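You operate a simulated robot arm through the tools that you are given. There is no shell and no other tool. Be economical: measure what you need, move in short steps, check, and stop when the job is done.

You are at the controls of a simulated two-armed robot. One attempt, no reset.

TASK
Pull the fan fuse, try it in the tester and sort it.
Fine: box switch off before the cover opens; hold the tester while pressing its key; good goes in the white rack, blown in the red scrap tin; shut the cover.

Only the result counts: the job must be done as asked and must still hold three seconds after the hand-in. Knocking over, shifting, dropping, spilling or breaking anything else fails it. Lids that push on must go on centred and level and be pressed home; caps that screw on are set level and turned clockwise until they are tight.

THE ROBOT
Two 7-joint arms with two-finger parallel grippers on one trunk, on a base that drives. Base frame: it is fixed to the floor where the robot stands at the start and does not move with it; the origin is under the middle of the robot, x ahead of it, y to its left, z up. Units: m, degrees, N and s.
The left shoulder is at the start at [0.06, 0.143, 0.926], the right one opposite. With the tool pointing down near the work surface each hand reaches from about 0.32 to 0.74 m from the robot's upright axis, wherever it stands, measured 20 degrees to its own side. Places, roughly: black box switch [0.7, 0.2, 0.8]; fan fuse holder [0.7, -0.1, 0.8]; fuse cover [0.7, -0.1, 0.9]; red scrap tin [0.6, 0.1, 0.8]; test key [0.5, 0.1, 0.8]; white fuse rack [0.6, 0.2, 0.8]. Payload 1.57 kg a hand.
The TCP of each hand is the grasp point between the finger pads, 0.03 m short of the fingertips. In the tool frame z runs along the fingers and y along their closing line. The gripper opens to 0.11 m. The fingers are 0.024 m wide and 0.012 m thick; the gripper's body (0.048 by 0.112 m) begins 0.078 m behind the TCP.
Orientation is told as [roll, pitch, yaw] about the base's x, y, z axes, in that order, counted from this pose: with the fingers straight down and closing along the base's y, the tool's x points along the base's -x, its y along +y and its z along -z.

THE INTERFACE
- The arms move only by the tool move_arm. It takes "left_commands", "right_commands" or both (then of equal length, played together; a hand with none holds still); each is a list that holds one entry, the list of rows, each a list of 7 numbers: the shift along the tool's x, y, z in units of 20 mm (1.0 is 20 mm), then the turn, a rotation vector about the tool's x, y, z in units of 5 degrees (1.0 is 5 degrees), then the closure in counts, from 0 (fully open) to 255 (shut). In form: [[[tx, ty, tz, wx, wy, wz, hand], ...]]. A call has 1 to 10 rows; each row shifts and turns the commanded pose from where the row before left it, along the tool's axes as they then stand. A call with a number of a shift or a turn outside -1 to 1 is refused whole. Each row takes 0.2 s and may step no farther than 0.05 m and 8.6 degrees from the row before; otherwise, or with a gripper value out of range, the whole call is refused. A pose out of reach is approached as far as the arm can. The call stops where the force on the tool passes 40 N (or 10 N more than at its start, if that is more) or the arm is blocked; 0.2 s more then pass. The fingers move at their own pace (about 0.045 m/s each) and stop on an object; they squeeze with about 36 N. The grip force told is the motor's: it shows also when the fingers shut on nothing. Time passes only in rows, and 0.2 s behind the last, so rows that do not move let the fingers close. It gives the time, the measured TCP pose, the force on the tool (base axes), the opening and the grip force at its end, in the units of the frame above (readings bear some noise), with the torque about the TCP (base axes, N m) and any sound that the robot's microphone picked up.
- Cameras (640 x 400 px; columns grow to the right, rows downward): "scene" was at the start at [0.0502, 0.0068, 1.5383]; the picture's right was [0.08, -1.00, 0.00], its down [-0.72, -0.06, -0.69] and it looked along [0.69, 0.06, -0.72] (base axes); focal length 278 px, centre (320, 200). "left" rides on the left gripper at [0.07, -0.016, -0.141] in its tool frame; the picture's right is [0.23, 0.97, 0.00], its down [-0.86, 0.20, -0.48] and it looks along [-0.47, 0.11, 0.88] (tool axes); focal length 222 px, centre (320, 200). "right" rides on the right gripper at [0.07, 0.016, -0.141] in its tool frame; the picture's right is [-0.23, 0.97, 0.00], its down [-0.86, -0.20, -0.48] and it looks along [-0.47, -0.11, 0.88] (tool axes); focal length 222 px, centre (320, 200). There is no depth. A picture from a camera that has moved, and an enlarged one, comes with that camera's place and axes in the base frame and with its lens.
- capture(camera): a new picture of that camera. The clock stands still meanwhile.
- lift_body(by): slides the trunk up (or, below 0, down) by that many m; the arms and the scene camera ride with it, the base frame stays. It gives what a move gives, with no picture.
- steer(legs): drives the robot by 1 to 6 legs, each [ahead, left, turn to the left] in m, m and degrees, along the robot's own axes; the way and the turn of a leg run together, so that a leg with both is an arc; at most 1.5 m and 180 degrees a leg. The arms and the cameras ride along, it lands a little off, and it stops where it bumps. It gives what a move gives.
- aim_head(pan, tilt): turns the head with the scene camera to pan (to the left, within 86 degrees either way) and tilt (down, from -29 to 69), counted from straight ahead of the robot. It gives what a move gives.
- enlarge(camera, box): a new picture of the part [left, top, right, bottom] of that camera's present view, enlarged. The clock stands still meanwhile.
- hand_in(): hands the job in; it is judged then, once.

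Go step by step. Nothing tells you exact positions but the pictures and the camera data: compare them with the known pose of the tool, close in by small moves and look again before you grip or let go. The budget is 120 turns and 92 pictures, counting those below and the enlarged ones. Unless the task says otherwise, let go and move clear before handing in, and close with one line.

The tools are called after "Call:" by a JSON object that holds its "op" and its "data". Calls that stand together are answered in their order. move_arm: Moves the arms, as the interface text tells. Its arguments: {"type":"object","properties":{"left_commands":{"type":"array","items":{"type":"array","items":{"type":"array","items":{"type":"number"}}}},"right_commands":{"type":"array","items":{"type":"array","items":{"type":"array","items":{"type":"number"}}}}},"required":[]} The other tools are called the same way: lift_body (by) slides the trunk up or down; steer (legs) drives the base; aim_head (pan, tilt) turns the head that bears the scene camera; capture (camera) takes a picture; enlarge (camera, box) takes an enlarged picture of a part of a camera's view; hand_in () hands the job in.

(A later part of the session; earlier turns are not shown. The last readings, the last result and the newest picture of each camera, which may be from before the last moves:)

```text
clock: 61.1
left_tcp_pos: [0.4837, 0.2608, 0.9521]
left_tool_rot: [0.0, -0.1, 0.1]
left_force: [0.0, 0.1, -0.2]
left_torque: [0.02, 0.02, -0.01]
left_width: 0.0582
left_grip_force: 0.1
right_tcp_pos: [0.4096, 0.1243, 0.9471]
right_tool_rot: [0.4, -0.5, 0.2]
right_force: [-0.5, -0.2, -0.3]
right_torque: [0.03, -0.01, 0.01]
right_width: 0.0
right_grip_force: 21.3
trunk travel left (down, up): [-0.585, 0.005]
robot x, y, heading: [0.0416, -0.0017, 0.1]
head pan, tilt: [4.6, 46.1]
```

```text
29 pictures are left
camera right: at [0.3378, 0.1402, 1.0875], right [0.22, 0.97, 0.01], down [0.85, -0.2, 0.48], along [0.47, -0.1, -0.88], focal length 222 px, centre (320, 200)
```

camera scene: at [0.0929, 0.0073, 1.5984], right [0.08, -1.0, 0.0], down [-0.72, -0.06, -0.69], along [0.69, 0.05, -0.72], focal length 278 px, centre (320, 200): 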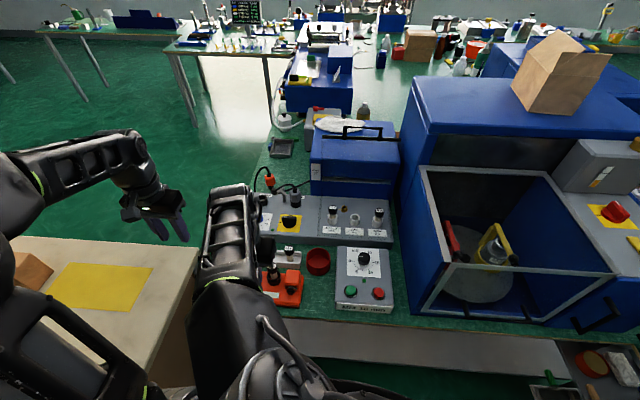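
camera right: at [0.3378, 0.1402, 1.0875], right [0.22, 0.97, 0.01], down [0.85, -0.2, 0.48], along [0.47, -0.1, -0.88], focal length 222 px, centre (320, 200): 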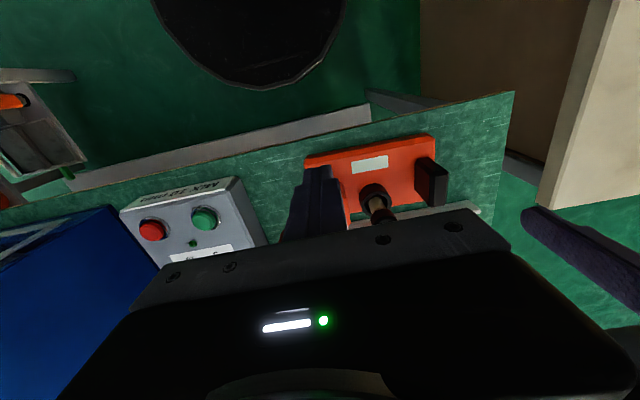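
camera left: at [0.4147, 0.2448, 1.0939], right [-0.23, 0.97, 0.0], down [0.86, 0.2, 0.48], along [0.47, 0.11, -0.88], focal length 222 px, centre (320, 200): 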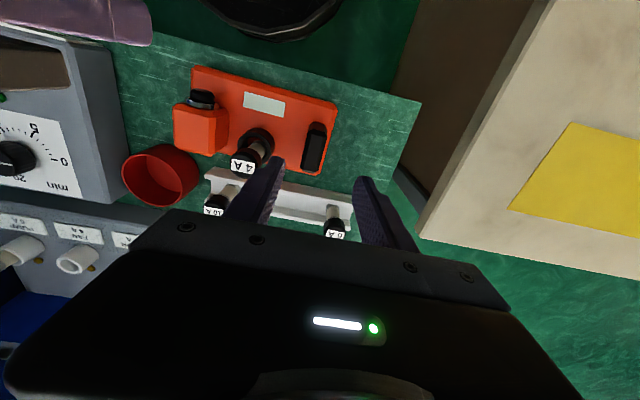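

The block top is at about [0.4835, 0.257, 0.834]. I'll correct y and lower the left hand around it.

Call:
{"op": "move_arm", "data": {"left_commands": [[[0, -0.17, 0.5, 0, 0, 0, 120], [0, 0, 1, 0, 0, 0, 120], [0, 0, 1, 0, 0, 0, 120], [0, 0, 1, 0, 0, 0, 120], [0, 0, 1, 0, 0, 0, 120], [0, 0, 0, 0, 0, 0, 120]]]}}

Call:
{"op": "capture", "data": {"camera": "left"}}

```text
clock: 62.5
left_tcp_pos: [0.4821, 0.2576, 0.8621]
left_tool_rot: [-0.1, 0.1, 0.0]
left_force: [0.2, -0.2, -0.2]
left_torque: [0.02, -0.03, 0.03]
left_width: 0.0583
left_grip_force: 0.0
right_tcp_pos: [0.4084, 0.124, 0.9475]
right_tool_rot: [0.2, -0.3, 0.3]
right_force: [-0.2, 0.2, 0.6]
right_torque: [0.0, 0.03, -0.02]
right_width: 0.0001
right_grip_force: 21.3
trunk travel left (down, up): [-0.585, 0.005]
robot x, y, heading: [0.0464, -0.002, 0.1]
head pan, tilt: [4.6, 46.1]
```

```text
28 pictures are left
camera left: at [0.4141, 0.242, 1.0051], right [-0.23, 0.97, 0.0], down [0.86, 0.2, 0.48], along [0.47, 0.11, -0.88], focal length 222 px, centre (320, 200)
```

left: 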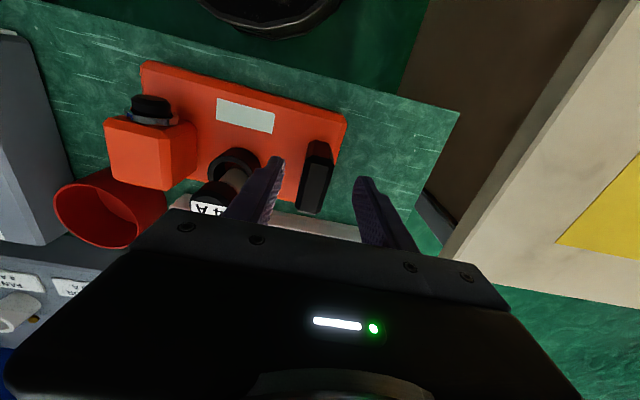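

The block may be lower than thought. I'll go down 2.5 cm more and check from the scene camera.

Call:
{"op": "move_arm", "data": {"left_commands": [[[0, 0, 0.7, 0, 0, 0, 120], [0, 0, 0.6, 0, 0, 0, 120], [0, 0, 0, 0, 0, 0, 120]]]}}

Call:
{"op": "enlarge", "data": {"camera": "scene", "box": [200, 240, 340, 330]}}

Call:
{"op": "enlarge", "data": {"camera": "right", "box": [280, 110, 500, 240]}}

```text
clock: 63.3
left_tcp_pos: [0.4833, 0.2583, 0.8356]
left_tool_rot: [0.0, -0.1, -0.1]
left_force: [0.5, -0.5, 0.1]
left_torque: [-0.02, -0.02, -0.02]
left_width: 0.0583
left_grip_force: 0.1
right_tcp_pos: [0.41, 0.1236, 0.9472]
right_tool_rot: [0.3, -0.4, 0.2]
right_force: [0.7, 0.4, -0.5]
right_torque: [0.0, 0.0, -0.02]
right_width: 0.0001
right_grip_force: 21.3
trunk travel left (down, up): [-0.585, 0.005]
robot x, y, heading: [0.0476, -0.0008, 0.1]
head pan, tilt: [4.6, 46.1]
```

```text
4.44 times, centred on (270, 285) of scene
camera zoom: at [0.0947, 0.0073, 1.5983], right [0.08, -1.0, 0.0], down [-0.72, -0.06, -0.69], along [0.69, 0.05, -0.72], focal length 1238 px, centre (542, -178)
```

zoom: 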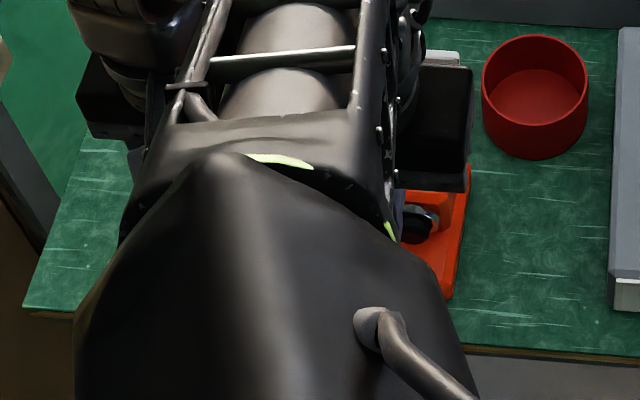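

```text
2.91 times, centred on (390, 175) of right
camera zoom: at [0.3373, 0.1403, 1.0877], right [0.22, 0.97, 0.01], down [0.85, -0.2, 0.48], along [0.47, -0.1, -0.88], focal length 646 px, centre (116, 273)
```

zoom: 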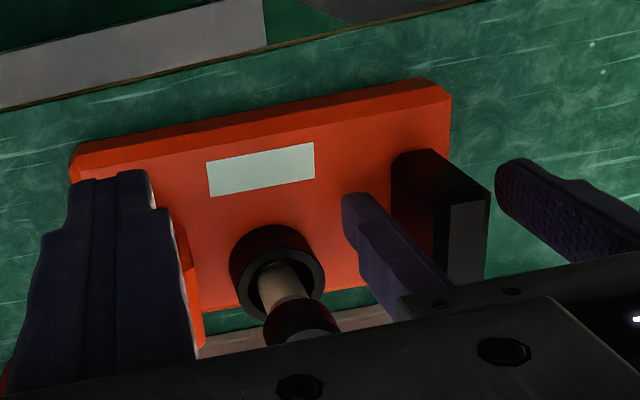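

The fingers look to be either side of the block. I'll close and read the width.

Call:
{"op": "move_arm", "data": {"left_commands": [[[0, 0, 0, 0, 0, 0, 255], [0, 0, 0, 0, 0, 0, 255], [0, 0, 0, 0, 0, 0, 255], [0, 0, 0, 0, 0, 0, 255]]]}}

Call:
{"op": "enlarge", "data": {"camera": "right", "box": [280, 110, 500, 240]}}

```text
clock: 64.3
left_tcp_pos: [0.4835, 0.2577, 0.836]
left_tool_rot: [0.0, 0.0, -0.1]
left_force: [0.5, -2.7, 1.8]
left_torque: [0.04, 0.08, -0.22]
left_width: 0.0216
left_grip_force: 30.1
right_tcp_pos: [0.4091, 0.1248, 0.9464]
right_tool_rot: [0.3, -0.3, 0.2]
right_force: [0.6, -0.5, -0.4]
right_torque: [0.01, 0.04, 0.0]
right_width: 0.0002
right_grip_force: 21.0
trunk travel left (down, up): [-0.585, 0.005]
robot x, y, heading: [0.0457, -0.0011, 0.1]
head pan, tilt: [4.6, 46.1]
```

```text
2.91 times, centred on (390, 175) of right
camera zoom: at [0.3373, 0.14, 1.0878], right [0.22, 0.97, 0.01], down [0.85, -0.2, 0.48], along [0.47, -0.1, -0.88], focal length 646 px, centre (116, 273)
```

zoom: 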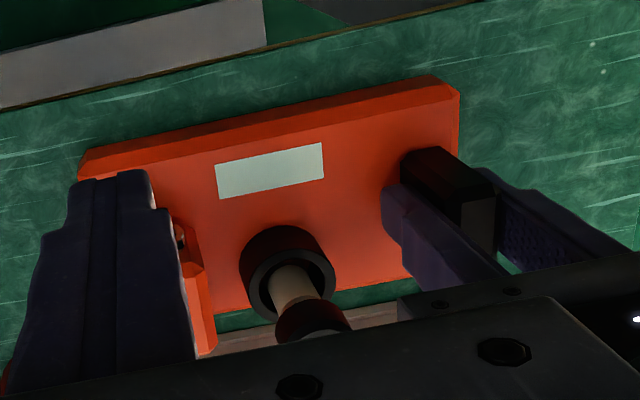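

The block is held (22 mm; the tester nudged a few mm). Now I'll lower the right closed fingers in front of the key.

Call:
{"op": "move_arm", "data": {"right_commands": [[[0, 0.25, 0.9, 0, 0, 0, 255], [0, 0, 1, 0, 0, 0, 255], [0, 0, 1, 0, 0, 0, 255], [0, 0, 1, 0, 0, 0, 255], [0, 0, 1, 0, 0, 0, 255], [0, 0, 1, 0, 0, 0, 255], [0, 0, 0, 0, 0, 0, 255]]]}}

Call:
{"op": "capture", "data": {"camera": "right"}}

Call:
{"op": "capture", "data": {"camera": "left"}}

```text
clock: 65.9
left_tcp_pos: [0.4817, 0.2575, 0.836]
left_tool_rot: [0.0, 0.1, -0.1]
left_force: [0.2, -0.9, 2.9]
left_torque: [-0.08, 0.02, -0.25]
left_width: 0.0219
left_grip_force: 34.1
right_tcp_pos: [0.4099, 0.1305, 0.8299]
right_tool_rot: [0.3, -0.3, 0.2]
right_force: [-0.1, 0.4, 1.0]
right_torque: [-0.02, -0.02, 0.04]
right_width: 0.0
right_grip_force: 21.3
trunk travel left (down, up): [-0.585, 0.005]
robot x, y, heading: [0.0478, 0.0036, -0.0]
head pan, tilt: [4.6, 46.1]
```

```text
24 pictures are left
camera right: at [0.3378, 0.1462, 0.9707], right [0.22, 0.97, 0.01], down [0.85, -0.2, 0.48], along [0.47, -0.1, -0.88], focal length 222 px, centre (320, 200)
```

right: 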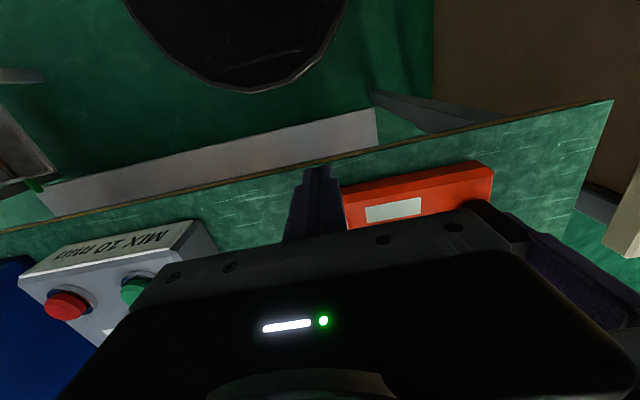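

```text
23 pictures are left
camera left: at [0.4137, 0.2421, 0.9784], right [-0.23, 0.97, 0.0], down [0.86, 0.2, 0.48], along [0.47, 0.11, -0.88], focal length 222 px, centre (320, 200)
```

left: 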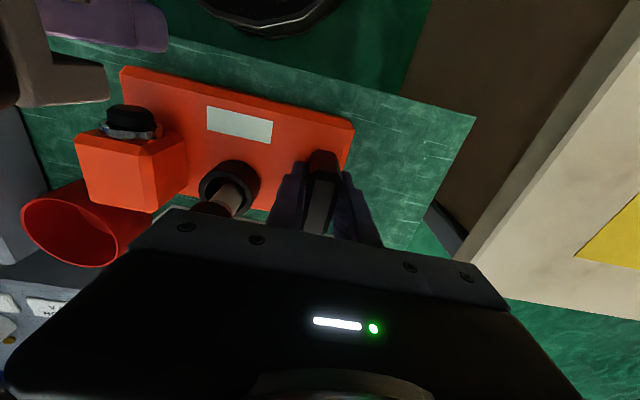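

The key is at [0.456, 0.127, 0.824], straight ahead of the right finger. I'll push forward gently while the left holds.

Call:
{"op": "move_arm", "data": {"right_commands": [[[-0.6, -0.1, 0, 0, 0, 0, 255], [-0.5, 0, 0, 0, 0, 0, 255], [-0.3, 0, 0, 0, 0, 0, 255], [-0.2, 0, 0, 0, 0, 0, 255], [-0.15, 0, 0, 0, 0, 0, 255], [-0.1, 0, 0, 0, 0, 0, 255], [-0.1, 0, 0, 0, 0, 0, 255], [0, 0, 0, 0, 0, 0, 255]]]}}

Call:
{"op": "capture", "data": {"camera": "left"}}

```text
clock: 67.7
left_tcp_pos: [0.4831, 0.2578, 0.8365]
left_tool_rot: [0.0, 0.0, 0.0]
left_force: [0.9, -0.3, 2.0]
left_torque: [-0.03, 0.27, 0.19]
left_width: 0.0218
left_grip_force: 34.8
right_tcp_pos: [0.4472, 0.1284, 0.8283]
right_tool_rot: [0.3, -0.4, 0.2]
right_force: [-4.1, 1.4, 0.9]
right_torque: [0.03, 0.04, -0.02]
right_width: 0.0
right_grip_force: 21.5
trunk travel left (down, up): [-0.585, 0.005]
robot x, y, heading: [0.0449, -0.0007, 0.1]
head pan, tilt: [4.6, 46.1]
heard: click
```

```text
22 pictures are left
camera left: at [0.4137, 0.2422, 0.9784], right [-0.23, 0.97, 0.0], down [0.85, 0.2, 0.48], along [0.47, 0.11, -0.88], focal length 222 px, centre (320, 200)
```

left: 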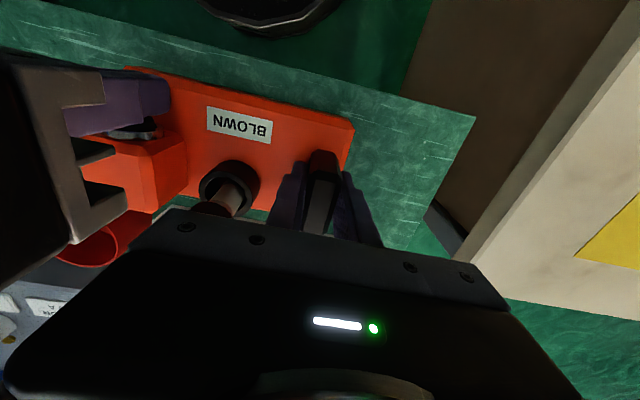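

A click, and the label reads BLOWN, so it goes in the red scrap tin. I'll back the right finger off and raise it, then free the left hand and lift it clear.

Call:
{"op": "move_arm", "data": {"right_commands": [[[0.6, 0, 0, 0, 0, 0, 255], [0.8, 0, 0, 0, 0, 0, 255], [0.6, 0, 0, 0, 0, 0, 255], [0, 0, -1, 0, 0, 0, 255], [0, 0, -1, 0, 0, 0, 255], [0, 0, -1, 0, 0, 0, 255], [0, 0, -1, 0, 0, 0, 255], [0, 0, -1, 0, 0, 0, 200], [0, 0, -1, 0, 0, 0, 130], [0, 0, -1, 0, 0, 0, 130]]]}}

Call:
{"op": "move_arm", "data": {"left_commands": [[[0, 0, 0, 0, 0, 0, 150], [0, 0, 0, 0, 0, 0, 150], [0, 0, -1, 0, 0, 0, 150], [0, 0, -1, 0, 0, 0, 150], [0, 0, -1, 0, 0, 0, 150], [0, 0, -1, 0, 0, 0, 150], [0, 0, -1, 0, 0, 0, 150], [0, 0, -1, 0, 0, 0, 150], [0, 1, -1, 0, 0, 0, 150], [0, 1, -1, 0, 0, 0, 150]]]}}

Call:
{"op": "move_arm", "data": {"left_commands": [[[0, 1, 0, 0, 0, 0, 150], [0, 1, 0, 0, 0, 0, 150], [0, 1, 0, 0, 0, 0, 150], [0, 1, 0, 0, 0, 0, 150], [0, 1, 0, 0, 0, 0, 150], [0, 0, 0, 0, 0, 0, 150]]], "right_commands": [[[-0.9, 0.5, 0, 0, 0, 0, 130], [-0.9, 0.5, 0, 0, 0, 0, 130], [-0.9, 0.5, 0, 0, 0, 0, 130], [-0.9, 0.5, 0, 0, 0, 0, 130], [-0.8, 0.5, 0, 0, 0, 0, 130], [0, 0.4, 0, 0, 0, 0, 130]]]}}

Call:
{"op": "enlarge", "data": {"camera": "right", "box": [190, 50, 450, 250]}}

```text
clock: 69.9
left_tcp_pos: [0.4826, 0.2587, 0.8363]
left_tool_rot: [0.0, 0.0, 0.0]
left_force: [0.2, 0.9, 5.6]
left_torque: [0.04, -0.07, 0.04]
left_width: 0.0219
left_grip_force: 35.3
right_tcp_pos: [0.4075, 0.1268, 0.9692]
right_tool_rot: [0.2, -0.4, 0.3]
right_force: [0.1, -0.2, -1.5]
right_torque: [0.01, 0.05, 0.04]
right_width: 0.0538
right_grip_force: 0.0
trunk travel left (down, up): [-0.585, 0.005]
robot x, y, heading: [0.0472, 0.002, -0.1]
head pan, tilt: [4.6, 46.1]
```

```text
clock: 72.1
left_tcp_pos: [0.4822, 0.2983, 0.9959]
left_tool_rot: [0.0, 0.1, -0.1]
left_force: [-0.3, 0.4, -0.4]
left_torque: [0.01, -0.01, -0.03]
left_width: 0.0452
left_grip_force: 0.1
right_tcp_pos: [0.4077, 0.1276, 0.9703]
right_tool_rot: [0.4, -0.4, 0.2]
right_force: [-0.4, 0.1, -0.1]
right_torque: [-0.01, 0.0, 0.01]
right_width: 0.0539
right_grip_force: 0.1
trunk travel left (down, up): [-0.585, 0.005]
robot x, y, heading: [0.0457, 0.0034, 0.2]
head pan, tilt: [4.6, 46.1]
```

```text
clock: 73.5
left_tcp_pos: [0.4814, 0.3979, 0.9951]
left_tool_rot: [0.0, 0.0, -0.1]
left_force: [0.3, -1.2, -0.4]
left_torque: [-0.02, 0.03, 0.01]
left_width: 0.0452
left_grip_force: 0.0
right_tcp_pos: [0.4947, 0.1858, 0.9689]
right_tool_rot: [0.3, -0.4, 0.2]
right_force: [0.8, 1.0, 0.1]
right_torque: [0.01, 0.05, -0.03]
right_width: 0.0541
right_grip_force: 0.1
trunk travel left (down, up): [-0.585, 0.005]
robot x, y, heading: [0.0462, 0.0033, -0.1]
head pan, tilt: [4.6, 46.1]
```

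```text
2.00 times, centred on (320, 150) of right
camera zoom: at [0.4234, 0.2015, 1.1108], right [0.22, 0.97, 0.01], down [0.85, -0.2, 0.48], along [0.47, -0.1, -0.88], focal length 444 px, centre (320, 300)
```

zoom: 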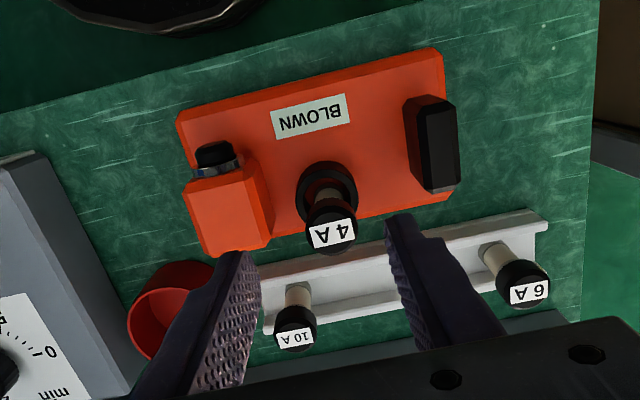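

The fuse cap is at ≈[0.513, 0.189]. I'll go over it, descend and grip.

Call:
{"op": "move_arm", "data": {"right_commands": [[[-0.9, 0.15, 0, 0, 0, 0, 130], [0, 0, 1, 0, 0, 0, 130], [0, 0, 1, 0, 0, 0, 130], [0, 0, 1, 0, 0, 0, 130], [0, 0, 0.5, 0, 0, 0, 130], [0, 0, 0, 0, 0, 0, 130]]]}}

Call:
{"op": "enlarge", "data": {"camera": "right", "box": [190, 50, 450, 250]}}

```text
clock: 74.9
left_tcp_pos: [0.4828, 0.3973, 0.9944]
left_tool_rot: [0.0, 0.0, 0.0]
left_force: [0.1, 1.0, 0.2]
left_torque: [0.03, -0.04, 0.01]
left_width: 0.0454
left_grip_force: 0.0
right_tcp_pos: [0.5141, 0.1878, 0.8992]
right_tool_rot: [0.3, -0.5, 0.2]
right_force: [0.0, -0.5, -0.1]
right_torque: [-0.01, -0.01, 0.01]
right_width: 0.054
right_grip_force: 0.1
trunk travel left (down, up): [-0.585, 0.005]
robot x, y, heading: [0.0434, 0.0019, 0.1]
head pan, tilt: [4.6, 46.1]
```

```text
2.00 times, centred on (320, 150) of right
camera zoom: at [0.4428, 0.2041, 1.0418], right [0.22, 0.97, 0.01], down [0.85, -0.2, 0.48], along [0.47, -0.1, -0.88], focal length 444 px, centre (320, 300)
```

zoom: 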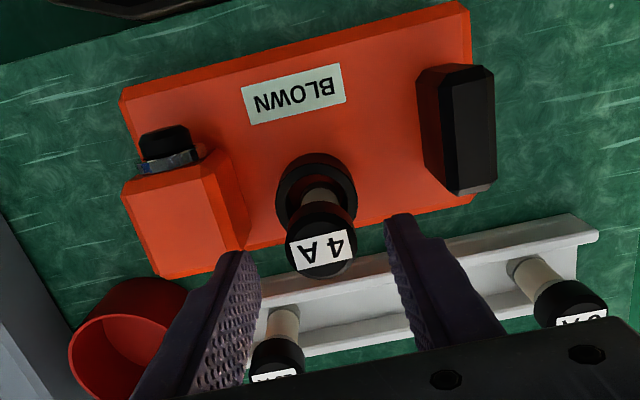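

Aligned within 2 mm; descending and gripping.

Call:
{"op": "move_arm", "data": {"right_commands": [[[-0.05, 0.05, 1, 0, 0, 0, 130], [0, 0, 1, 0, 0, 0, 130], [0, 0, 0, 0, 0, 0, 255], [0, 0, 0, 0, 0, 0, 255], [0, 0, 0, 0, 0, 0, 255], [0, 0, 0, 0, 0, 0, 255]]]}}

Call:
{"op": "move_arm", "data": {"right_commands": [[[0, 0, -0.4, 0, 0, 0, 255], [0, 0, -0.6, 0, 0, 0, 255], [0, 0, -0.9, 0, 0, 0, 255], [0, 0, -1, 0, 0, 0, 255], [0, 0, -1, 0, 0, 0, 255], [0, 0, -1, 0, 0, 0, 255], [0, 0, 0, 0, 0, 0, 255]]]}}

Call:
{"op": "capture", "data": {"camera": "right"}}

```text
clock: 76.3
left_tcp_pos: [0.4835, 0.3979, 0.9939]
left_tool_rot: [0.0, -0.1, 0.0]
left_force: [0.8, 0.6, -0.3]
left_torque: [-0.02, -0.01, -0.01]
left_width: 0.0455
left_grip_force: 0.2
right_tcp_pos: [0.515, 0.1895, 0.8599]
right_tool_rot: [0.3, -0.4, 0.2]
right_force: [-0.3, -0.7, -0.5]
right_torque: [-0.01, 0.0, 0.01]
right_width: 0.0299
right_grip_force: 36.0
trunk travel left (down, up): [-0.585, 0.005]
robot x, y, heading: [0.0439, 0.0005, -0.0]
head pan, tilt: [4.6, 46.1]
```

```text
clock: 77.9
left_tcp_pos: [0.4824, 0.3969, 0.9944]
left_tool_rot: [0.0, 0.1, -0.1]
left_force: [-0.6, 0.4, 0.0]
left_torque: [0.0, -0.02, 0.03]
left_width: 0.0452
left_grip_force: 0.1
right_tcp_pos: [0.5151, 0.1895, 0.9577]
right_tool_rot: [0.3, -0.4, 0.1]
right_force: [0.3, 0.3, -1.2]
right_torque: [0.02, -0.02, -0.01]
right_width: 0.0295
right_grip_force: 35.8
trunk travel left (down, up): [-0.585, 0.005]
robot x, y, heading: [0.0452, -0.0003, 0.0]
head pan, tilt: [4.6, 46.1]
```

```text
19 pictures are left
camera right: at [0.4439, 0.2056, 1.0999], right [0.22, 0.97, 0.01], down [0.85, -0.2, 0.48], along [0.47, -0.1, -0.88], focal length 222 px, centre (320, 200)
```

right: 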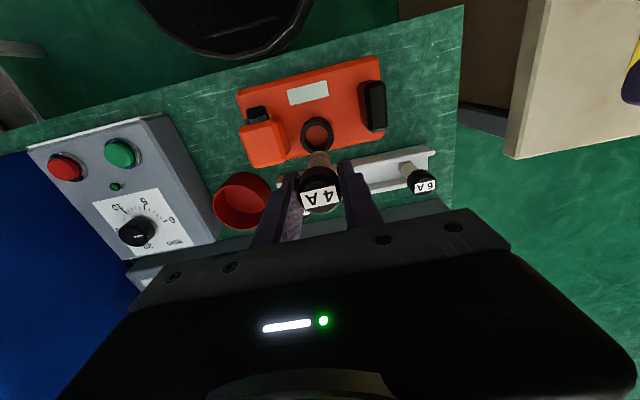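

The fuse is out. The tin is near [0.585, 0.053]; moving over it.

Call:
{"op": "move_arm", "data": {"right_commands": [[[0, 0, -0.5, 0, 0, 0, 255], [-0.5, -0.97, 0, 0, 0, 0, 255], [-0.5, -0.97, 0, 0, 0, 0, 255], [-0.5, -0.97, 0, 0, 0, 0, 255], [-0.5, -0.97, 0, 0, 0, 0, 255], [-0.5, -0.97, 0, 0, 0, 0, 255], [-0.5, -0.97, 0, 0, 0, 0, 255], [-0.5, -0.97, 0, 0, 0, 0, 255], [0, 0, 0, 0, 0, 0, 255]]]}}

Call:
{"op": "capture", "data": {"camera": "right"}}

Call:
{"op": "enlarge", "data": {"camera": "scene", "box": [240, 200, 400, 300]}}

```text
clock: 79.9
left_tcp_pos: [0.484, 0.3969, 0.9949]
left_tool_rot: [-0.1, 0.0, 0.0]
left_force: [0.6, -0.6, -0.4]
left_torque: [-0.03, 0.01, -0.02]
left_width: 0.0451
left_grip_force: 0.0
right_tcp_pos: [0.585, 0.0529, 0.9682]
right_tool_rot: [0.3, -0.4, 0.3]
right_force: [0.1, -0.5, -0.4]
right_torque: [0.01, 0.04, 0.02]
right_width: 0.0296
right_grip_force: 35.7
trunk travel left (down, up): [-0.585, 0.005]
robot x, y, heading: [0.0447, -0.0023, -0.0]
head pan, tilt: [4.6, 46.1]
```

```text
18 pictures are left
camera right: at [0.5134, 0.0695, 1.1092], right [0.22, 0.97, 0.01], down [0.85, -0.2, 0.48], along [0.47, -0.1, -0.88], focal length 222 px, centre (320, 200)
```

right: 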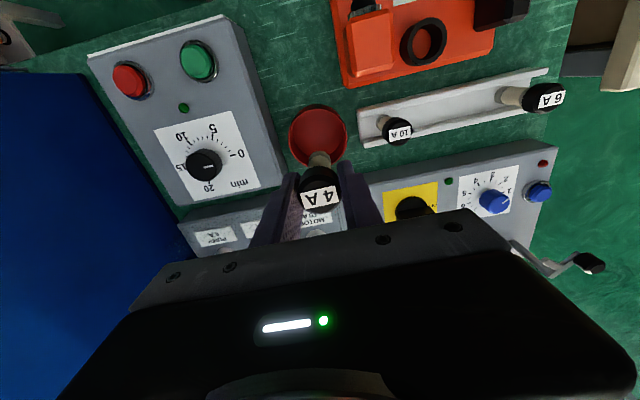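

```text
4.00 times, centred on (320, 250) of scene
camera zoom: at [0.0947, 0.0075, 1.5983], right [0.08, -1.0, 0.0], down [-0.72, -0.06, -0.69], along [0.69, 0.05, -0.72], focal length 1114 px, centre (320, 0)
```

zoom: 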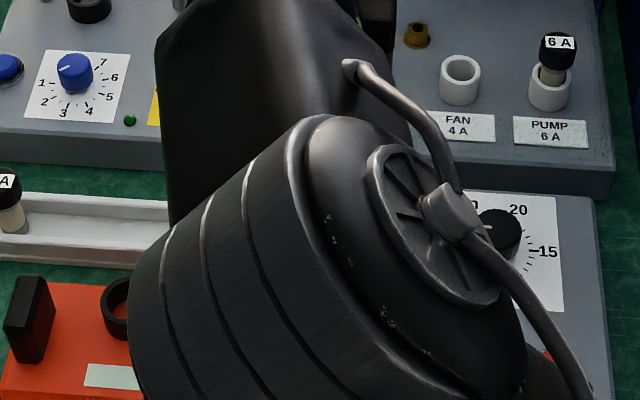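

The tin rim centre is [0.580, 0.054, 0.79]. I'll lower the fuse into it until near the floor.

Call:
{"op": "move_arm", "data": {"right_commands": [[[0.22, 0.05, 1, 0, 0, 0, 255], [0, 0, 1, 0, 0, 0, 255], [0, 0, 1, 0, 0, 0, 255], [0, 0, 1, 0, 0, 0, 255], [0, 0, 1, 0, 0, 0, 255], [0, 0, 0.5, 0, 0, 0, 255], [0, 0, 0.4, 0, 0, 0, 255], [0, 0, 0, 0, 0, 0, 255]]]}}

Call:
{"op": "capture", "data": {"camera": "right"}}

```text
clock: 81.7
left_tcp_pos: [0.4832, 0.3977, 0.9952]
left_tool_rot: [-0.1, 0.0, -0.1]
left_force: [0.4, -0.8, 0.0]
left_torque: [-0.03, 0.01, 0.05]
left_width: 0.0455
left_grip_force: 0.1
right_tcp_pos: [0.5818, 0.0534, 0.8481]
right_tool_rot: [0.4, -0.3, 0.2]
right_force: [-1.1, -0.2, -1.1]
right_torque: [0.01, 0.02, -0.03]
right_width: 0.0299
right_grip_force: 35.9
trunk travel left (down, up): [-0.585, 0.005]
robot x, y, heading: [0.0449, 0.0006, 0.0]
head pan, tilt: [4.6, 46.1]
```

```text
16 pictures are left
camera right: at [0.5096, 0.0701, 0.9898], right [0.22, 0.97, 0.01], down [0.85, -0.2, 0.48], along [0.47, -0.1, -0.88], focal length 222 px, centre (320, 200)
```

right: 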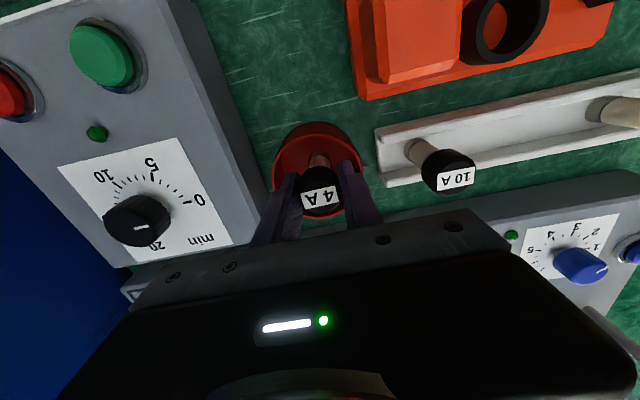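

The fuse is inside the tin mouth. I'll lower gently further until it touches.

Call:
{"op": "move_arm", "data": {"right_commands": [[[0, 0, 0.25, 0, 0, 0, 255], [0, 0, 0.25, 0, 0, 0, 255], [0, 0, 0.25, 0, 0, 0, 255], [0, 0, 0, 0, 0, 0, 255]]]}}

```text
clock: 82.7
left_tcp_pos: [0.4817, 0.3985, 0.9959]
left_tool_rot: [0.0, 0.0, 0.0]
left_force: [-0.5, 0.1, 0.1]
left_torque: [0.0, 0.01, -0.01]
left_width: 0.0453
left_grip_force: 0.0
right_tcp_pos: [0.5822, 0.055, 0.8346]
right_tool_rot: [0.3, -0.5, 0.3]
right_force: [0.1, -0.1, 4.8]
right_torque: [-0.03, 0.04, -0.02]
right_width: 0.0296
right_grip_force: 35.9
trunk travel left (down, up): [-0.585, 0.005]
robot x, y, heading: [0.0446, 0.0006, 0.3]
head pan, tilt: [4.6, 46.1]
```

It has touched the tin floor (about 5 N). I'll open narrowly and rise.

Call:
{"op": "move_arm", "data": {"right_commands": [[[0, 0, 0, 0, 0, 0, 160], [0, 0, 0, 0, 0, 0, 160], [0, 0, -0.5, 0, 0, 0, 160], [0, 0, -1, 0, 0, 0, 160], [0, 0, -1, 0, 0, 0, 160], [0, 0, -1, 0, 0, 0, 160], [0, 0, -1, 0, 0, 0, 160], [0, 0, -1, 0, 0, 0, 160], [0, 0, -1, 0, 0, 0, 160]]]}}

Call:
{"op": "capture", "data": {"camera": "right"}}

```text
clock: 84.7
left_tcp_pos: [0.483, 0.397, 0.9942]
left_tool_rot: [-0.1, -0.1, -0.1]
left_force: [0.1, -0.5, -0.2]
left_torque: [0.02, -0.01, 0.01]
left_width: 0.0455
left_grip_force: 0.0
right_tcp_pos: [0.5803, 0.0549, 0.9662]
right_tool_rot: [0.2, -0.4, 0.2]
right_force: [0.4, -0.7, -0.3]
right_torque: [-0.03, 0.0, 0.0]
right_width: 0.0413
right_grip_force: 0.1
trunk travel left (down, up): [-0.585, 0.005]
robot x, y, heading: [0.0477, -0.0003, 0.0]
head pan, tilt: [4.6, 46.1]
```

```text
15 pictures are left
camera right: at [0.5092, 0.0706, 1.1071], right [0.22, 0.97, 0.01], down [0.85, -0.2, 0.48], along [0.47, -0.1, -0.88], focal length 222 px, centre (320, 200)
```

right: 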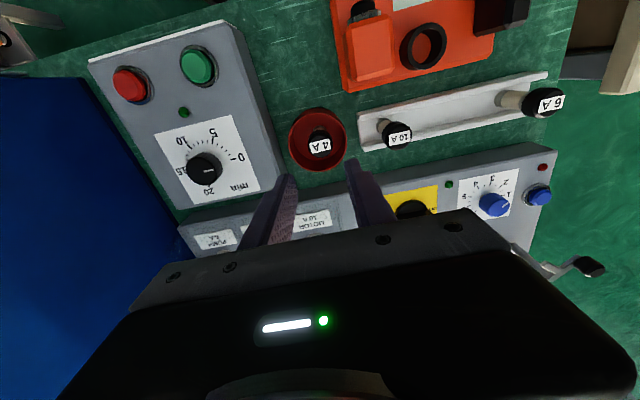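

The 4 A fuse stands in the scrap tin. Next I'll close the cover: raise the hand, drive ahead 9 cm, and inspect the opened cover.

Call:
{"op": "move_arm", "data": {"right_commands": [[[0.5, 0, -1, 0, 0, 1, 160], [0.5, 0, -1, 0, 0, 1, 160], [0.5, 0, -1, 0, 0, 1, 160], [0.5, 0, -1, 0, 0, 1, 160], [0, 0, 0, 0, 0, 1, 160], [0, 0, 0, 0, 0, 1, 160], [0, 0, 0, 0, 0, 1, 160], [0, 0, 0, 0, 0, 1, 160], [0, 0, 0, 0, 0, 1, 160]]]}}

Call:
{"op": "move_arm", "data": {"right_commands": [[[0, 0, 0, 0, 0, 1, 160], [0, 0, 0, 0, 0, 1, 160], [0, 0, 0, 0, 0, 1, 160], [0, 0, 0, 0, 0, 1, 160], [0, 0, 0, 0, 0, 1, 160], [0, 0, 0, 0, 0, 1, 160], [0, 0, 0, 0, 0, 1, 160], [0, 0, 0, 0, 0, 1, 160], [0, 0, 0, 0, 0, 1, 160]]]}}

Call:
{"op": "steer", "data": {"legs": [[0.09, 0, 0]]}}

Call:
{"op": "capture", "data": {"camera": "scene"}}

```text
clock: 86.7
left_tcp_pos: [0.4827, 0.3973, 0.9949]
left_tool_rot: [0.0, 0.0, 0.0]
left_force: [-0.5, 0.8, 0.3]
left_torque: [0.03, -0.01, 0.02]
left_width: 0.0456
left_grip_force: 0.0
right_tcp_pos: [0.5407, 0.0595, 1.0451]
right_tool_rot: [0.5, -0.1, -45.0]
right_force: [0.2, 0.0, 0.1]
right_torque: [0.04, -0.03, -0.01]
right_width: 0.041
right_grip_force: 0.0
trunk travel left (down, up): [-0.585, 0.005]
robot x, y, heading: [0.0458, 0.0017, 0.1]
head pan, tilt: [4.6, 46.1]
```

```text
clock: 88.7
left_tcp_pos: [0.4822, 0.398, 0.9949]
left_tool_rot: [0.0, 0.0, 0.0]
left_force: [0.6, -0.8, -1.1]
left_torque: [0.01, 0.01, 0.01]
left_width: 0.0454
left_grip_force: 0.1
right_tcp_pos: [0.5415, 0.0584, 1.0446]
right_tool_rot: [0.3, 0.3, -89.9]
right_force: [-1.1, 0.1, 0.0]
right_torque: [-0.01, 0.04, 0.02]
right_width: 0.0411
right_grip_force: 0.0
trunk travel left (down, up): [-0.585, 0.005]
robot x, y, heading: [0.0468, 0.0047, -0.1]
head pan, tilt: [4.6, 46.1]
```

```text
clock: 89.8
left_tcp_pos: [0.5726, 0.3965, 0.9937]
left_tool_rot: [0.0, 0.1, -0.1]
left_force: [1.0, -0.4, 0.7]
left_torque: [0.03, 0.04, -0.01]
left_width: 0.0454
left_grip_force: 0.1
right_tcp_pos: [0.6305, 0.058, 1.0437]
right_tool_rot: [0.4, 0.2, -89.9]
right_force: [1.3, 0.0, -0.6]
right_torque: [0.05, 0.04, 0.03]
right_width: 0.0412
right_grip_force: 0.0
trunk travel left (down, up): [-0.585, 0.005]
robot x, y, heading: [0.1325, -0.0002, -0.4]
head pan, tilt: [4.6, 46.1]
```

```text
14 pictures are left
camera scene: at [0.1852, 0.0071, 1.5983], right [0.08, -1.0, 0.0], down [-0.72, -0.06, -0.69], along [0.69, 0.05, -0.72], focal length 278 px, centre (320, 200)
```

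scene: 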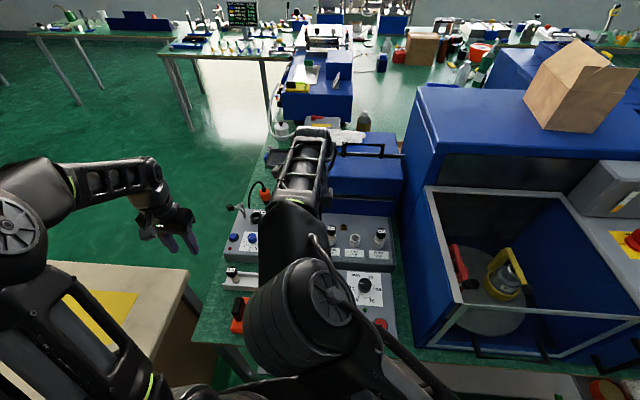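

The cover stands about 95° open; its handle bar is at ≈[0.868, -0.07, 1.128]. I'll cage the bar between the fingers (hand turned 90°, pitched forward) and lower it under control. First I raise and pitch the hand.

Call:
{"op": "move_arm", "data": {"right_commands": [[[-0.64, 0, -1, 0, 0, 0, 160], [-0.64, 0, -1, 0, 0, 0, 160], [-0.64, 0, -1, 0, 0, 0, 160], [-0.64, 0, -1, 0, 0, 0, 160], [-0.64, 0, -1, 0, 0, 0, 160], [-0.64, 0, 0, -1, 0, 0, 160], [-0.64, 0, 0, -1, 0, 0, 160], [-0.64, 0, 0, -1, 0, 0, 160], [-0.64, 0, 0, -1, 0, 0, 160], [-0.64, 0, 0, -1, 0, 0, 160]]]}}

Call:
{"op": "move_arm", "data": {"right_commands": [[[0, 0, 0, -1, 0, 0, 160], [0, 0, 0, -1, 0, 0, 160], [0, 0, 0, -1, 0, 0, 160], [0, 0, 0, -1, 0, 0, 160], [0, 0, 0, -1, 0, 0, 160], [0, 0, 0, 0, 0, 0, 160]]]}}

```text
clock: 92.0
left_tcp_pos: [0.5722, 0.3971, 0.9947]
left_tool_rot: [0.0, -0.1, -0.1]
left_force: [0.2, 0.6, -0.4]
left_torque: [0.03, -0.04, -0.04]
left_width: 0.0453
left_grip_force: 0.1
right_tcp_pos: [0.6274, -0.0711, 1.1445]
right_tool_rot: [25.5, 0.3, -89.7]
right_force: [0.2, -0.3, 0.3]
right_torque: [0.02, -0.04, 0.02]
right_width: 0.0406
right_grip_force: 0.1
trunk travel left (down, up): [-0.585, 0.005]
robot x, y, heading: [0.1342, -0.003, -0.0]
head pan, tilt: [4.6, 46.1]
```

```text
clock: 93.4
left_tcp_pos: [0.5714, 0.3965, 0.9944]
left_tool_rot: [-0.1, 0.1, -0.1]
left_force: [0.0, -0.4, -0.1]
left_torque: [-0.02, 0.0, 0.02]
left_width: 0.0452
left_grip_force: 0.0
right_tcp_pos: [0.6287, -0.0704, 1.143]
right_tool_rot: [50.3, 0.5, -89.8]
right_force: [0.7, -0.1, -0.1]
right_torque: [-0.03, -0.03, 0.0]
right_width: 0.0411
right_grip_force: 0.1
trunk travel left (down, up): [-0.585, 0.005]
robot x, y, heading: [0.1336, 0.0005, 0.0]
head pan, tilt: [4.6, 46.1]
```

The hand is pitched. Moving to the pre-approach point above and in front of the bar.

Call:
{"op": "move_arm", "data": {"right_commands": [[[0, 0.89, 0.49, 0, 0, 0, 160], [0, 0.89, 0.49, 0, 0, 0, 160], [0, 0.89, 0.49, 0, 0, 0, 160], [0, 0.89, 0.49, 0, 0, 0, 160], [0, 0.89, 0.49, 0, 0, 0, 160], [0, 0.89, 0.49, 0, 0, 0, 160], [0, 0.89, 0.49, 0, 0, 0, 160], [0, 0.89, 0.49, 0, 0, 0, 160], [0, 0, 0, 0, 0, 0, 160]]]}}

Call:
{"op": "capture", "data": {"camera": "right"}}

Call:
{"op": "enlarge", "data": {"camera": "scene", "box": [300, 90, 428, 170]}}

```text
clock: 95.4
left_tcp_pos: [0.5712, 0.397, 0.9961]
left_tool_rot: [-0.1, 0.1, -0.1]
left_force: [0.0, 0.0, -0.7]
left_torque: [0.01, -0.03, -0.01]
left_width: 0.0452
left_grip_force: 0.0
right_tcp_pos: [0.7811, -0.0696, 1.2045]
right_tool_rot: [50.4, 0.3, -89.9]
right_force: [-1.0, 0.5, 0.0]
right_torque: [0.0, 0.0, 0.03]
right_width: 0.0409
right_grip_force: 0.1
trunk travel left (down, up): [-0.585, 0.005]
robot x, y, heading: [0.133, -0.001, -0.0]
head pan, tilt: [4.6, 46.1]
```

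```text
13 pictures are left
camera right: at [0.6813, -0.0002, 1.3075], right [0.62, -0.23, 0.75], down [-0.49, -0.86, 0.15], along [0.61, -0.46, -0.65], focal length 222 px, centre (320, 200)
```

right: 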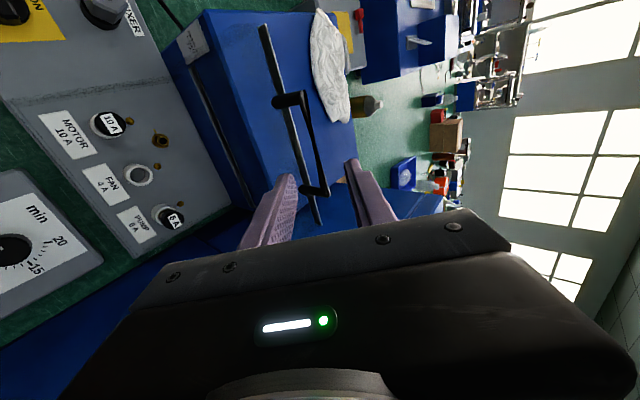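

```text
5.00 times, centred on (364, 130) of scene
camera zoom: at [0.1829, 0.007, 1.5984], right [0.08, -1.0, 0.0], down [-0.72, -0.06, -0.69], along [0.69, 0.05, -0.72], focal length 1392 px, centre (100, 550)
```

zoom: 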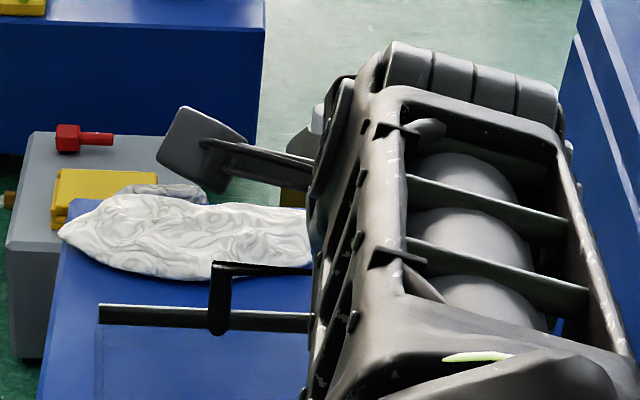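

The handle bar is confirmed at [0.866, -0.009…-0.125, 1.128]. I'll slide the open fingers over it so it sits near the fingertips.

Call:
{"op": "move_arm", "data": {"right_commands": [[[0, -0.05, 1, 0, 0, 0, 160], [0, -0.05, 1, 0, 0, 0, 160], [0, -0.05, 1, 0, 0, 0, 160], [0, -0.05, 1, 0, 0, 0, 160], [0, 0, 0.7, 0, 0, 0, 160], [0, 0, 0, 0, 0, 0, 160]]]}}

Call:
{"op": "capture", "data": {"camera": "right"}}

```text
clock: 96.8
left_tcp_pos: [0.5723, 0.3976, 0.9964]
left_tool_rot: [-0.1, -0.1, -0.1]
left_force: [1.0, 0.3, -0.1]
left_torque: [0.0, 0.01, 0.03]
left_width: 0.0454
left_grip_force: 0.0
right_tcp_pos: [0.8493, -0.07, 1.1418]
right_tool_rot: [50.4, 0.2, -89.8]
right_force: [-0.3, 0.0, 0.9]
right_torque: [0.0, 0.0, 0.0]
right_width: 0.0409
right_grip_force: 0.2
trunk travel left (down, up): [-0.585, 0.005]
robot x, y, heading: [0.1337, -0.0004, 0.1]
head pan, tilt: [4.6, 46.1]
```

```text
11 pictures are left
camera right: at [0.7499, 0.0004, 1.2451], right [0.62, -0.23, 0.75], down [-0.49, -0.86, 0.15], along [0.61, -0.46, -0.65], focal length 222 px, centre (320, 200)
```

right: 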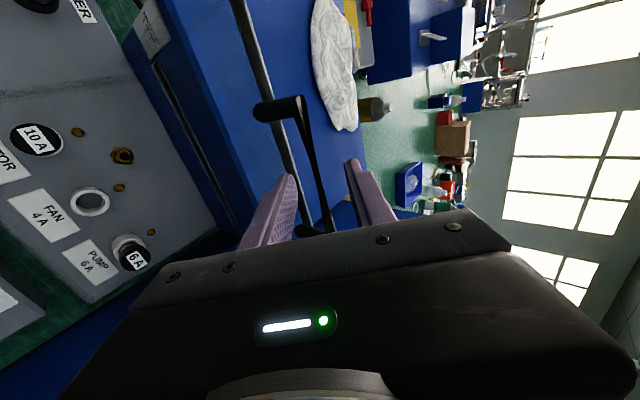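

The bar passes between the fingers. I'll narrow the cage and start pulling along the closing arc.

Call:
{"op": "move_arm", "data": {"right_commands": [[[0, 0, 0, 0, 0, 0, 195], [0, 0, 0, 0, 0, 0, 195], [0, -0.66, -0.75, 0, 0, 0, 195], [0, -0.72, -0.69, 0, 0, 0, 195], [0, -0.78, -0.63, 0, 0, 0, 195], [0, -0.83, -0.555, 0, 0, 0, 195]]]}}

Call:
{"op": "capture", "data": {"camera": "right"}}

```text
clock: 98.2
left_tcp_pos: [0.5711, 0.3975, 0.9945]
left_tool_rot: [-0.1, 0.0, -0.1]
left_force: [-0.7, 0.9, 0.2]
left_torque: [-0.01, 0.02, -0.04]
left_width: 0.0455
left_grip_force: 0.1
right_tcp_pos: [0.7707, -0.0709, 1.1281]
right_tool_rot: [50.4, 0.3, -89.9]
right_force: [-0.1, -0.8, 0.0]
right_torque: [-0.01, 0.04, 0.02]
right_width: 0.0264
right_grip_force: 0.4
trunk travel left (down, up): [-0.585, 0.005]
robot x, y, heading: [0.1359, -0.0004, -0.0]
head pan, tilt: [4.6, 46.1]
```

```text
10 pictures are left
camera right: at [0.6711, -0.0013, 1.2318], right [0.62, -0.23, 0.75], down [-0.49, -0.86, 0.15], along [0.61, -0.46, -0.65], focal length 222 px, centre (320, 200)
```

right: 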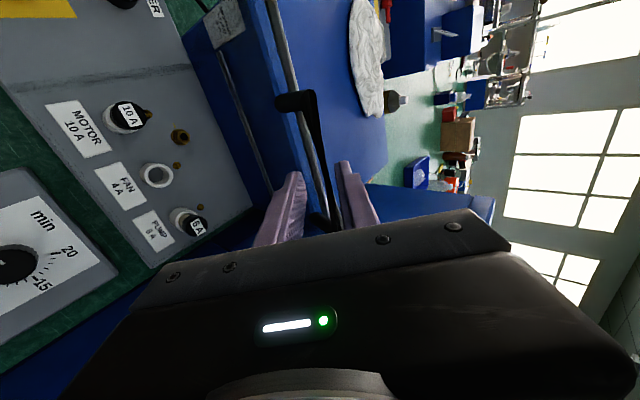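

The cover is following inside the cage, with no forces. Continuing along the arc.

Call:
{"op": "move_arm", "data": {"right_commands": [[[0, -0.875, -0.48, 0, 0, 0, 195], [0, -0.915, -0.4, 0, 0, 0, 195], [0, -0.945, -0.32, 0, 0, 0, 195], [0, -0.97, -0.24, 0, 0, 0, 195], [0, -0.985, -0.15, 0, 0, 0, 195], [0, -0.995, -0.066, 0, 0, 0, 195]]]}}

Call:
{"op": "capture", "data": {"camera": "right"}}

```text
clock: 99.6
left_tcp_pos: [0.5717, 0.3973, 0.9945]
left_tool_rot: [0.0, -0.1, 0.0]
left_force: [0.2, -0.1, -0.3]
left_torque: [0.02, 0.01, 0.0]
left_width: 0.0455
left_grip_force: 0.1
right_tcp_pos: [0.6729, -0.0696, 1.0604]
right_tool_rot: [50.5, 0.3, -89.9]
right_force: [0.2, -0.8, 0.5]
right_torque: [-0.04, -0.01, -0.03]
right_width: 0.026
right_grip_force: 0.0
trunk travel left (down, up): [-0.585, 0.005]
robot x, y, heading: [0.1339, 0.0041, -0.0]
head pan, tilt: [4.6, 46.1]
```

```text
9 pictures are left
camera right: at [0.5745, -0.0004, 1.164], right [0.62, -0.23, 0.75], down [-0.49, -0.86, 0.15], along [0.61, -0.46, -0.65], focal length 222 px, centre (320, 200)
```

right: 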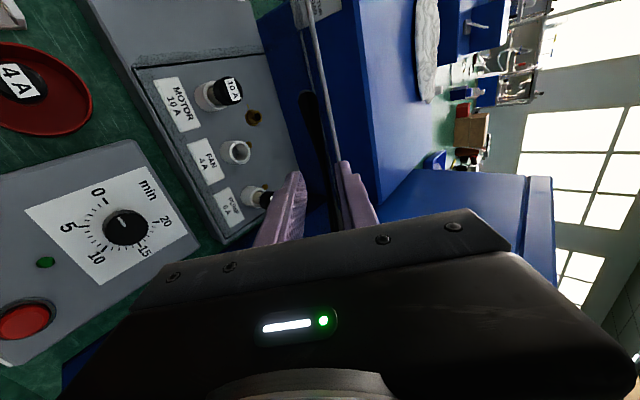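

Still caged, about half closed. Continuing.

Call:
{"op": "move_arm", "data": {"right_commands": [[[0, -0.995, 0.02, 0, 0, 0, 195], [0, -0.99, 0.11, 0, 0, 0, 195], [0, -0.98, 0.19, 0, 0, 0, 195], [0, -0.957, 0.28, 0, 0, 0, 195], [0, -0.93, 0.36, 0, 0, 0, 195]]]}}

Call:
{"op": "capture", "data": {"camera": "right"}}

```text
clock: 100.8
left_tcp_pos: [0.5714, 0.3964, 0.9955]
left_tool_rot: [0.1, 0.1, -0.2]
left_force: [0.9, -0.1, 0.1]
left_torque: [-0.03, -0.01, 0.0]
left_width: 0.0451
left_grip_force: 0.0
right_tcp_pos: [0.6261, -0.0688, 0.9737]
right_tool_rot: [50.4, 0.4, -89.9]
right_force: [-0.7, 0.3, 0.3]
right_torque: [-0.03, 0.0, -0.01]
right_width: 0.0259
right_grip_force: 0.6
trunk travel left (down, up): [-0.585, 0.005]
robot x, y, heading: [0.1298, -0.0024, 0.0]
head pan, tilt: [4.6, 46.1]
```

```text
8 pictures are left
camera right: at [0.5262, 0.0008, 1.078], right [0.62, -0.23, 0.75], down [-0.49, -0.86, 0.15], along [0.61, -0.46, -0.65], focal length 222 px, centre (320, 200)
```

right: 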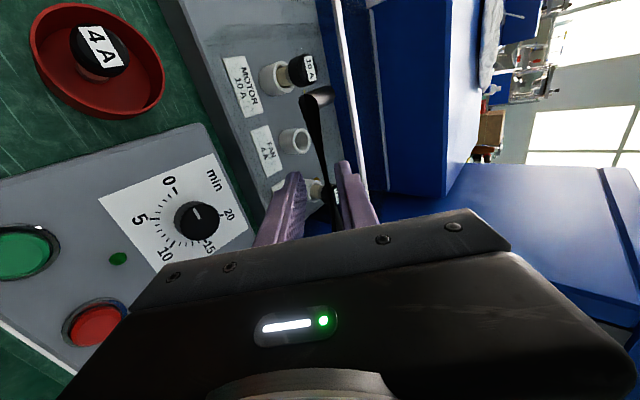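

Still well caged at about 16° from shut. I'll finish the last steps.

Call:
{"op": "move_arm", "data": {"right_commands": [[[0, -0.895, 0.44, 0, 0, 0, 195], [0, -0.85, 0.515, 0, 0, 0, 195], [0, -0.8, 0.585, 0, 0, 0, 195], [0, -0.5, 0.43, 0, 0, 0, 195], [0, 0, 0, 0, 0, 0, 195]]]}}

Call:
{"op": "capture", "data": {"camera": "right"}}

```text
clock: 102.0
left_tcp_pos: [0.5715, 0.3971, 0.9947]
left_tool_rot: [0.0, 0.0, -0.2]
left_force: [-0.2, -0.9, 0.7]
left_torque: [0.01, -0.02, -0.01]
left_width: 0.0454
left_grip_force: 0.0
right_tcp_pos: [0.6169, -0.0685, 0.9029]
right_tool_rot: [50.4, 0.3, -89.9]
right_force: [0.9, 0.0, 0.2]
right_torque: [0.02, -0.01, -0.01]
right_width: 0.0258
right_grip_force: 0.1
trunk travel left (down, up): [-0.585, 0.005]
robot x, y, heading: [0.1337, -0.005, -0.1]
head pan, tilt: [4.6, 46.1]
```

```text
7 pictures are left
camera right: at [0.5177, 0.001, 1.0062], right [0.62, -0.23, 0.75], down [-0.49, -0.86, 0.15], along [0.61, -0.46, -0.65], focal length 222 px, centre (320, 200)
```

right: 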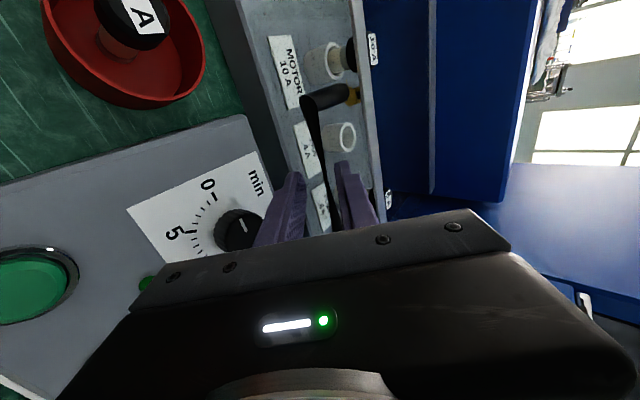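

Nearly shut. I'll press down gently a centimetre to seat it.

Call:
{"op": "move_arm", "data": {"right_commands": [[[0, -0.2, 0.16, 0, 0, 0, 195], [0, -0.2, 0.16, 0, 0, 0, 195], [0, -0.1, 0.08, 0, 0, 0, 195], [0, 0, 0, 0, 0, 0, 195]]]}}

Call:
{"op": "enlarge", "data": {"camera": "scene", "box": [290, 180, 430, 280]}}

```text
clock: 103.0
left_tcp_pos: [0.5714, 0.3952, 0.9943]
left_tool_rot: [0.0, 0.0, -0.1]
left_force: [0.0, -0.4, -0.3]
left_torque: [-0.03, -0.01, 0.01]
left_width: 0.0456
left_grip_force: 0.0
right_tcp_pos: [0.6178, -0.0701, 0.8898]
right_tool_rot: [50.6, 0.3, -89.8]
right_force: [1.8, 0.8, 3.9]
right_torque: [-0.01, -0.07, 0.08]
right_width: 0.0303
right_grip_force: 1.9
trunk travel left (down, up): [-0.585, 0.005]
robot x, y, heading: [0.1374, 0.0019, -0.0]
head pan, tilt: [4.6, 46.1]
```

```text
4.00 times, centred on (360, 230) of scene
camera zoom: at [0.1832, 0.0071, 1.5984], right [0.08, -1.0, 0.0], down [-0.72, -0.06, -0.69], along [0.69, 0.05, -0.72], focal length 1114 px, centre (160, 80)
```

zoom: 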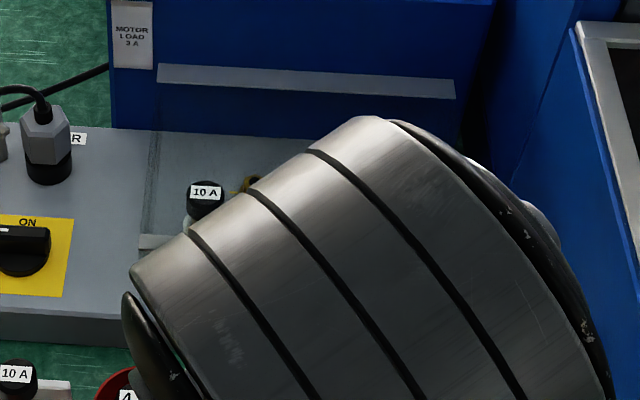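

The cover rests on its seat with a few newtons of pressure. I'll open the cage slightly and withdraw along the finger axis.

Call:
{"op": "move_arm", "data": {"right_commands": [[[0, 0.25, -0.2, 0, 0, 0, 170], [0, 0, 0, 0, 0, 0, 170], [0, 0, -0.7, 0, 0, 0, 170], [0, 0, -0.7, 0, 0, 0, 170], [0, 0, -0.7, 0, 0, 0, 170], [0, 0, -0.7, 0, 0, 0, 170], [0, 0, -0.7, 0, 0, 0, 170]]]}}

Call:
{"op": "capture", "data": {"camera": "right"}}

```text
clock: 104.6
left_tcp_pos: [0.5705, 0.3961, 0.994]
left_tool_rot: [0.0, 0.0, -0.1]
left_force: [0.0, -0.5, 0.1]
left_torque: [0.0, -0.01, 0.02]
left_width: 0.0451
left_grip_force: 0.0
right_tcp_pos: [0.5858, -0.0544, 0.9359]
right_tool_rot: [50.5, 0.3, -89.8]
right_force: [-0.1, 0.9, -0.4]
right_torque: [0.01, 0.03, 0.03]
right_width: 0.0364
right_grip_force: 0.1
right hand out of reach, approached as far as the arm can: row 5, 6, 7
trunk travel left (down, up): [-0.585, 0.005]
robot x, y, heading: [0.1327, -0.0003, 0.1]
head pan, tilt: [4.6, 46.1]
```

```text
5 pictures are left
camera right: at [0.4863, 0.0155, 1.0384], right [0.62, -0.23, 0.75], down [-0.49, -0.86, 0.15], along [0.61, -0.46, -0.65], focal length 222 px, centre (320, 200)
```

right: 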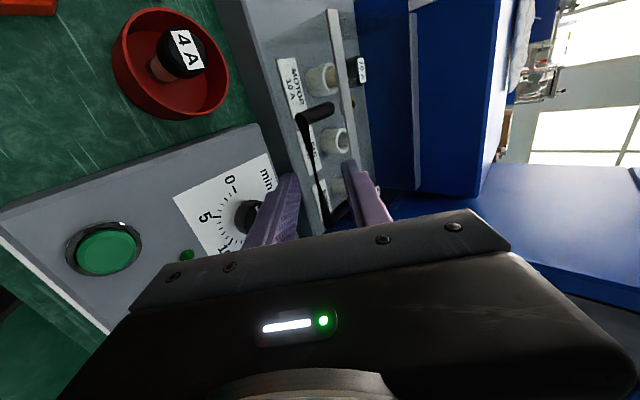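

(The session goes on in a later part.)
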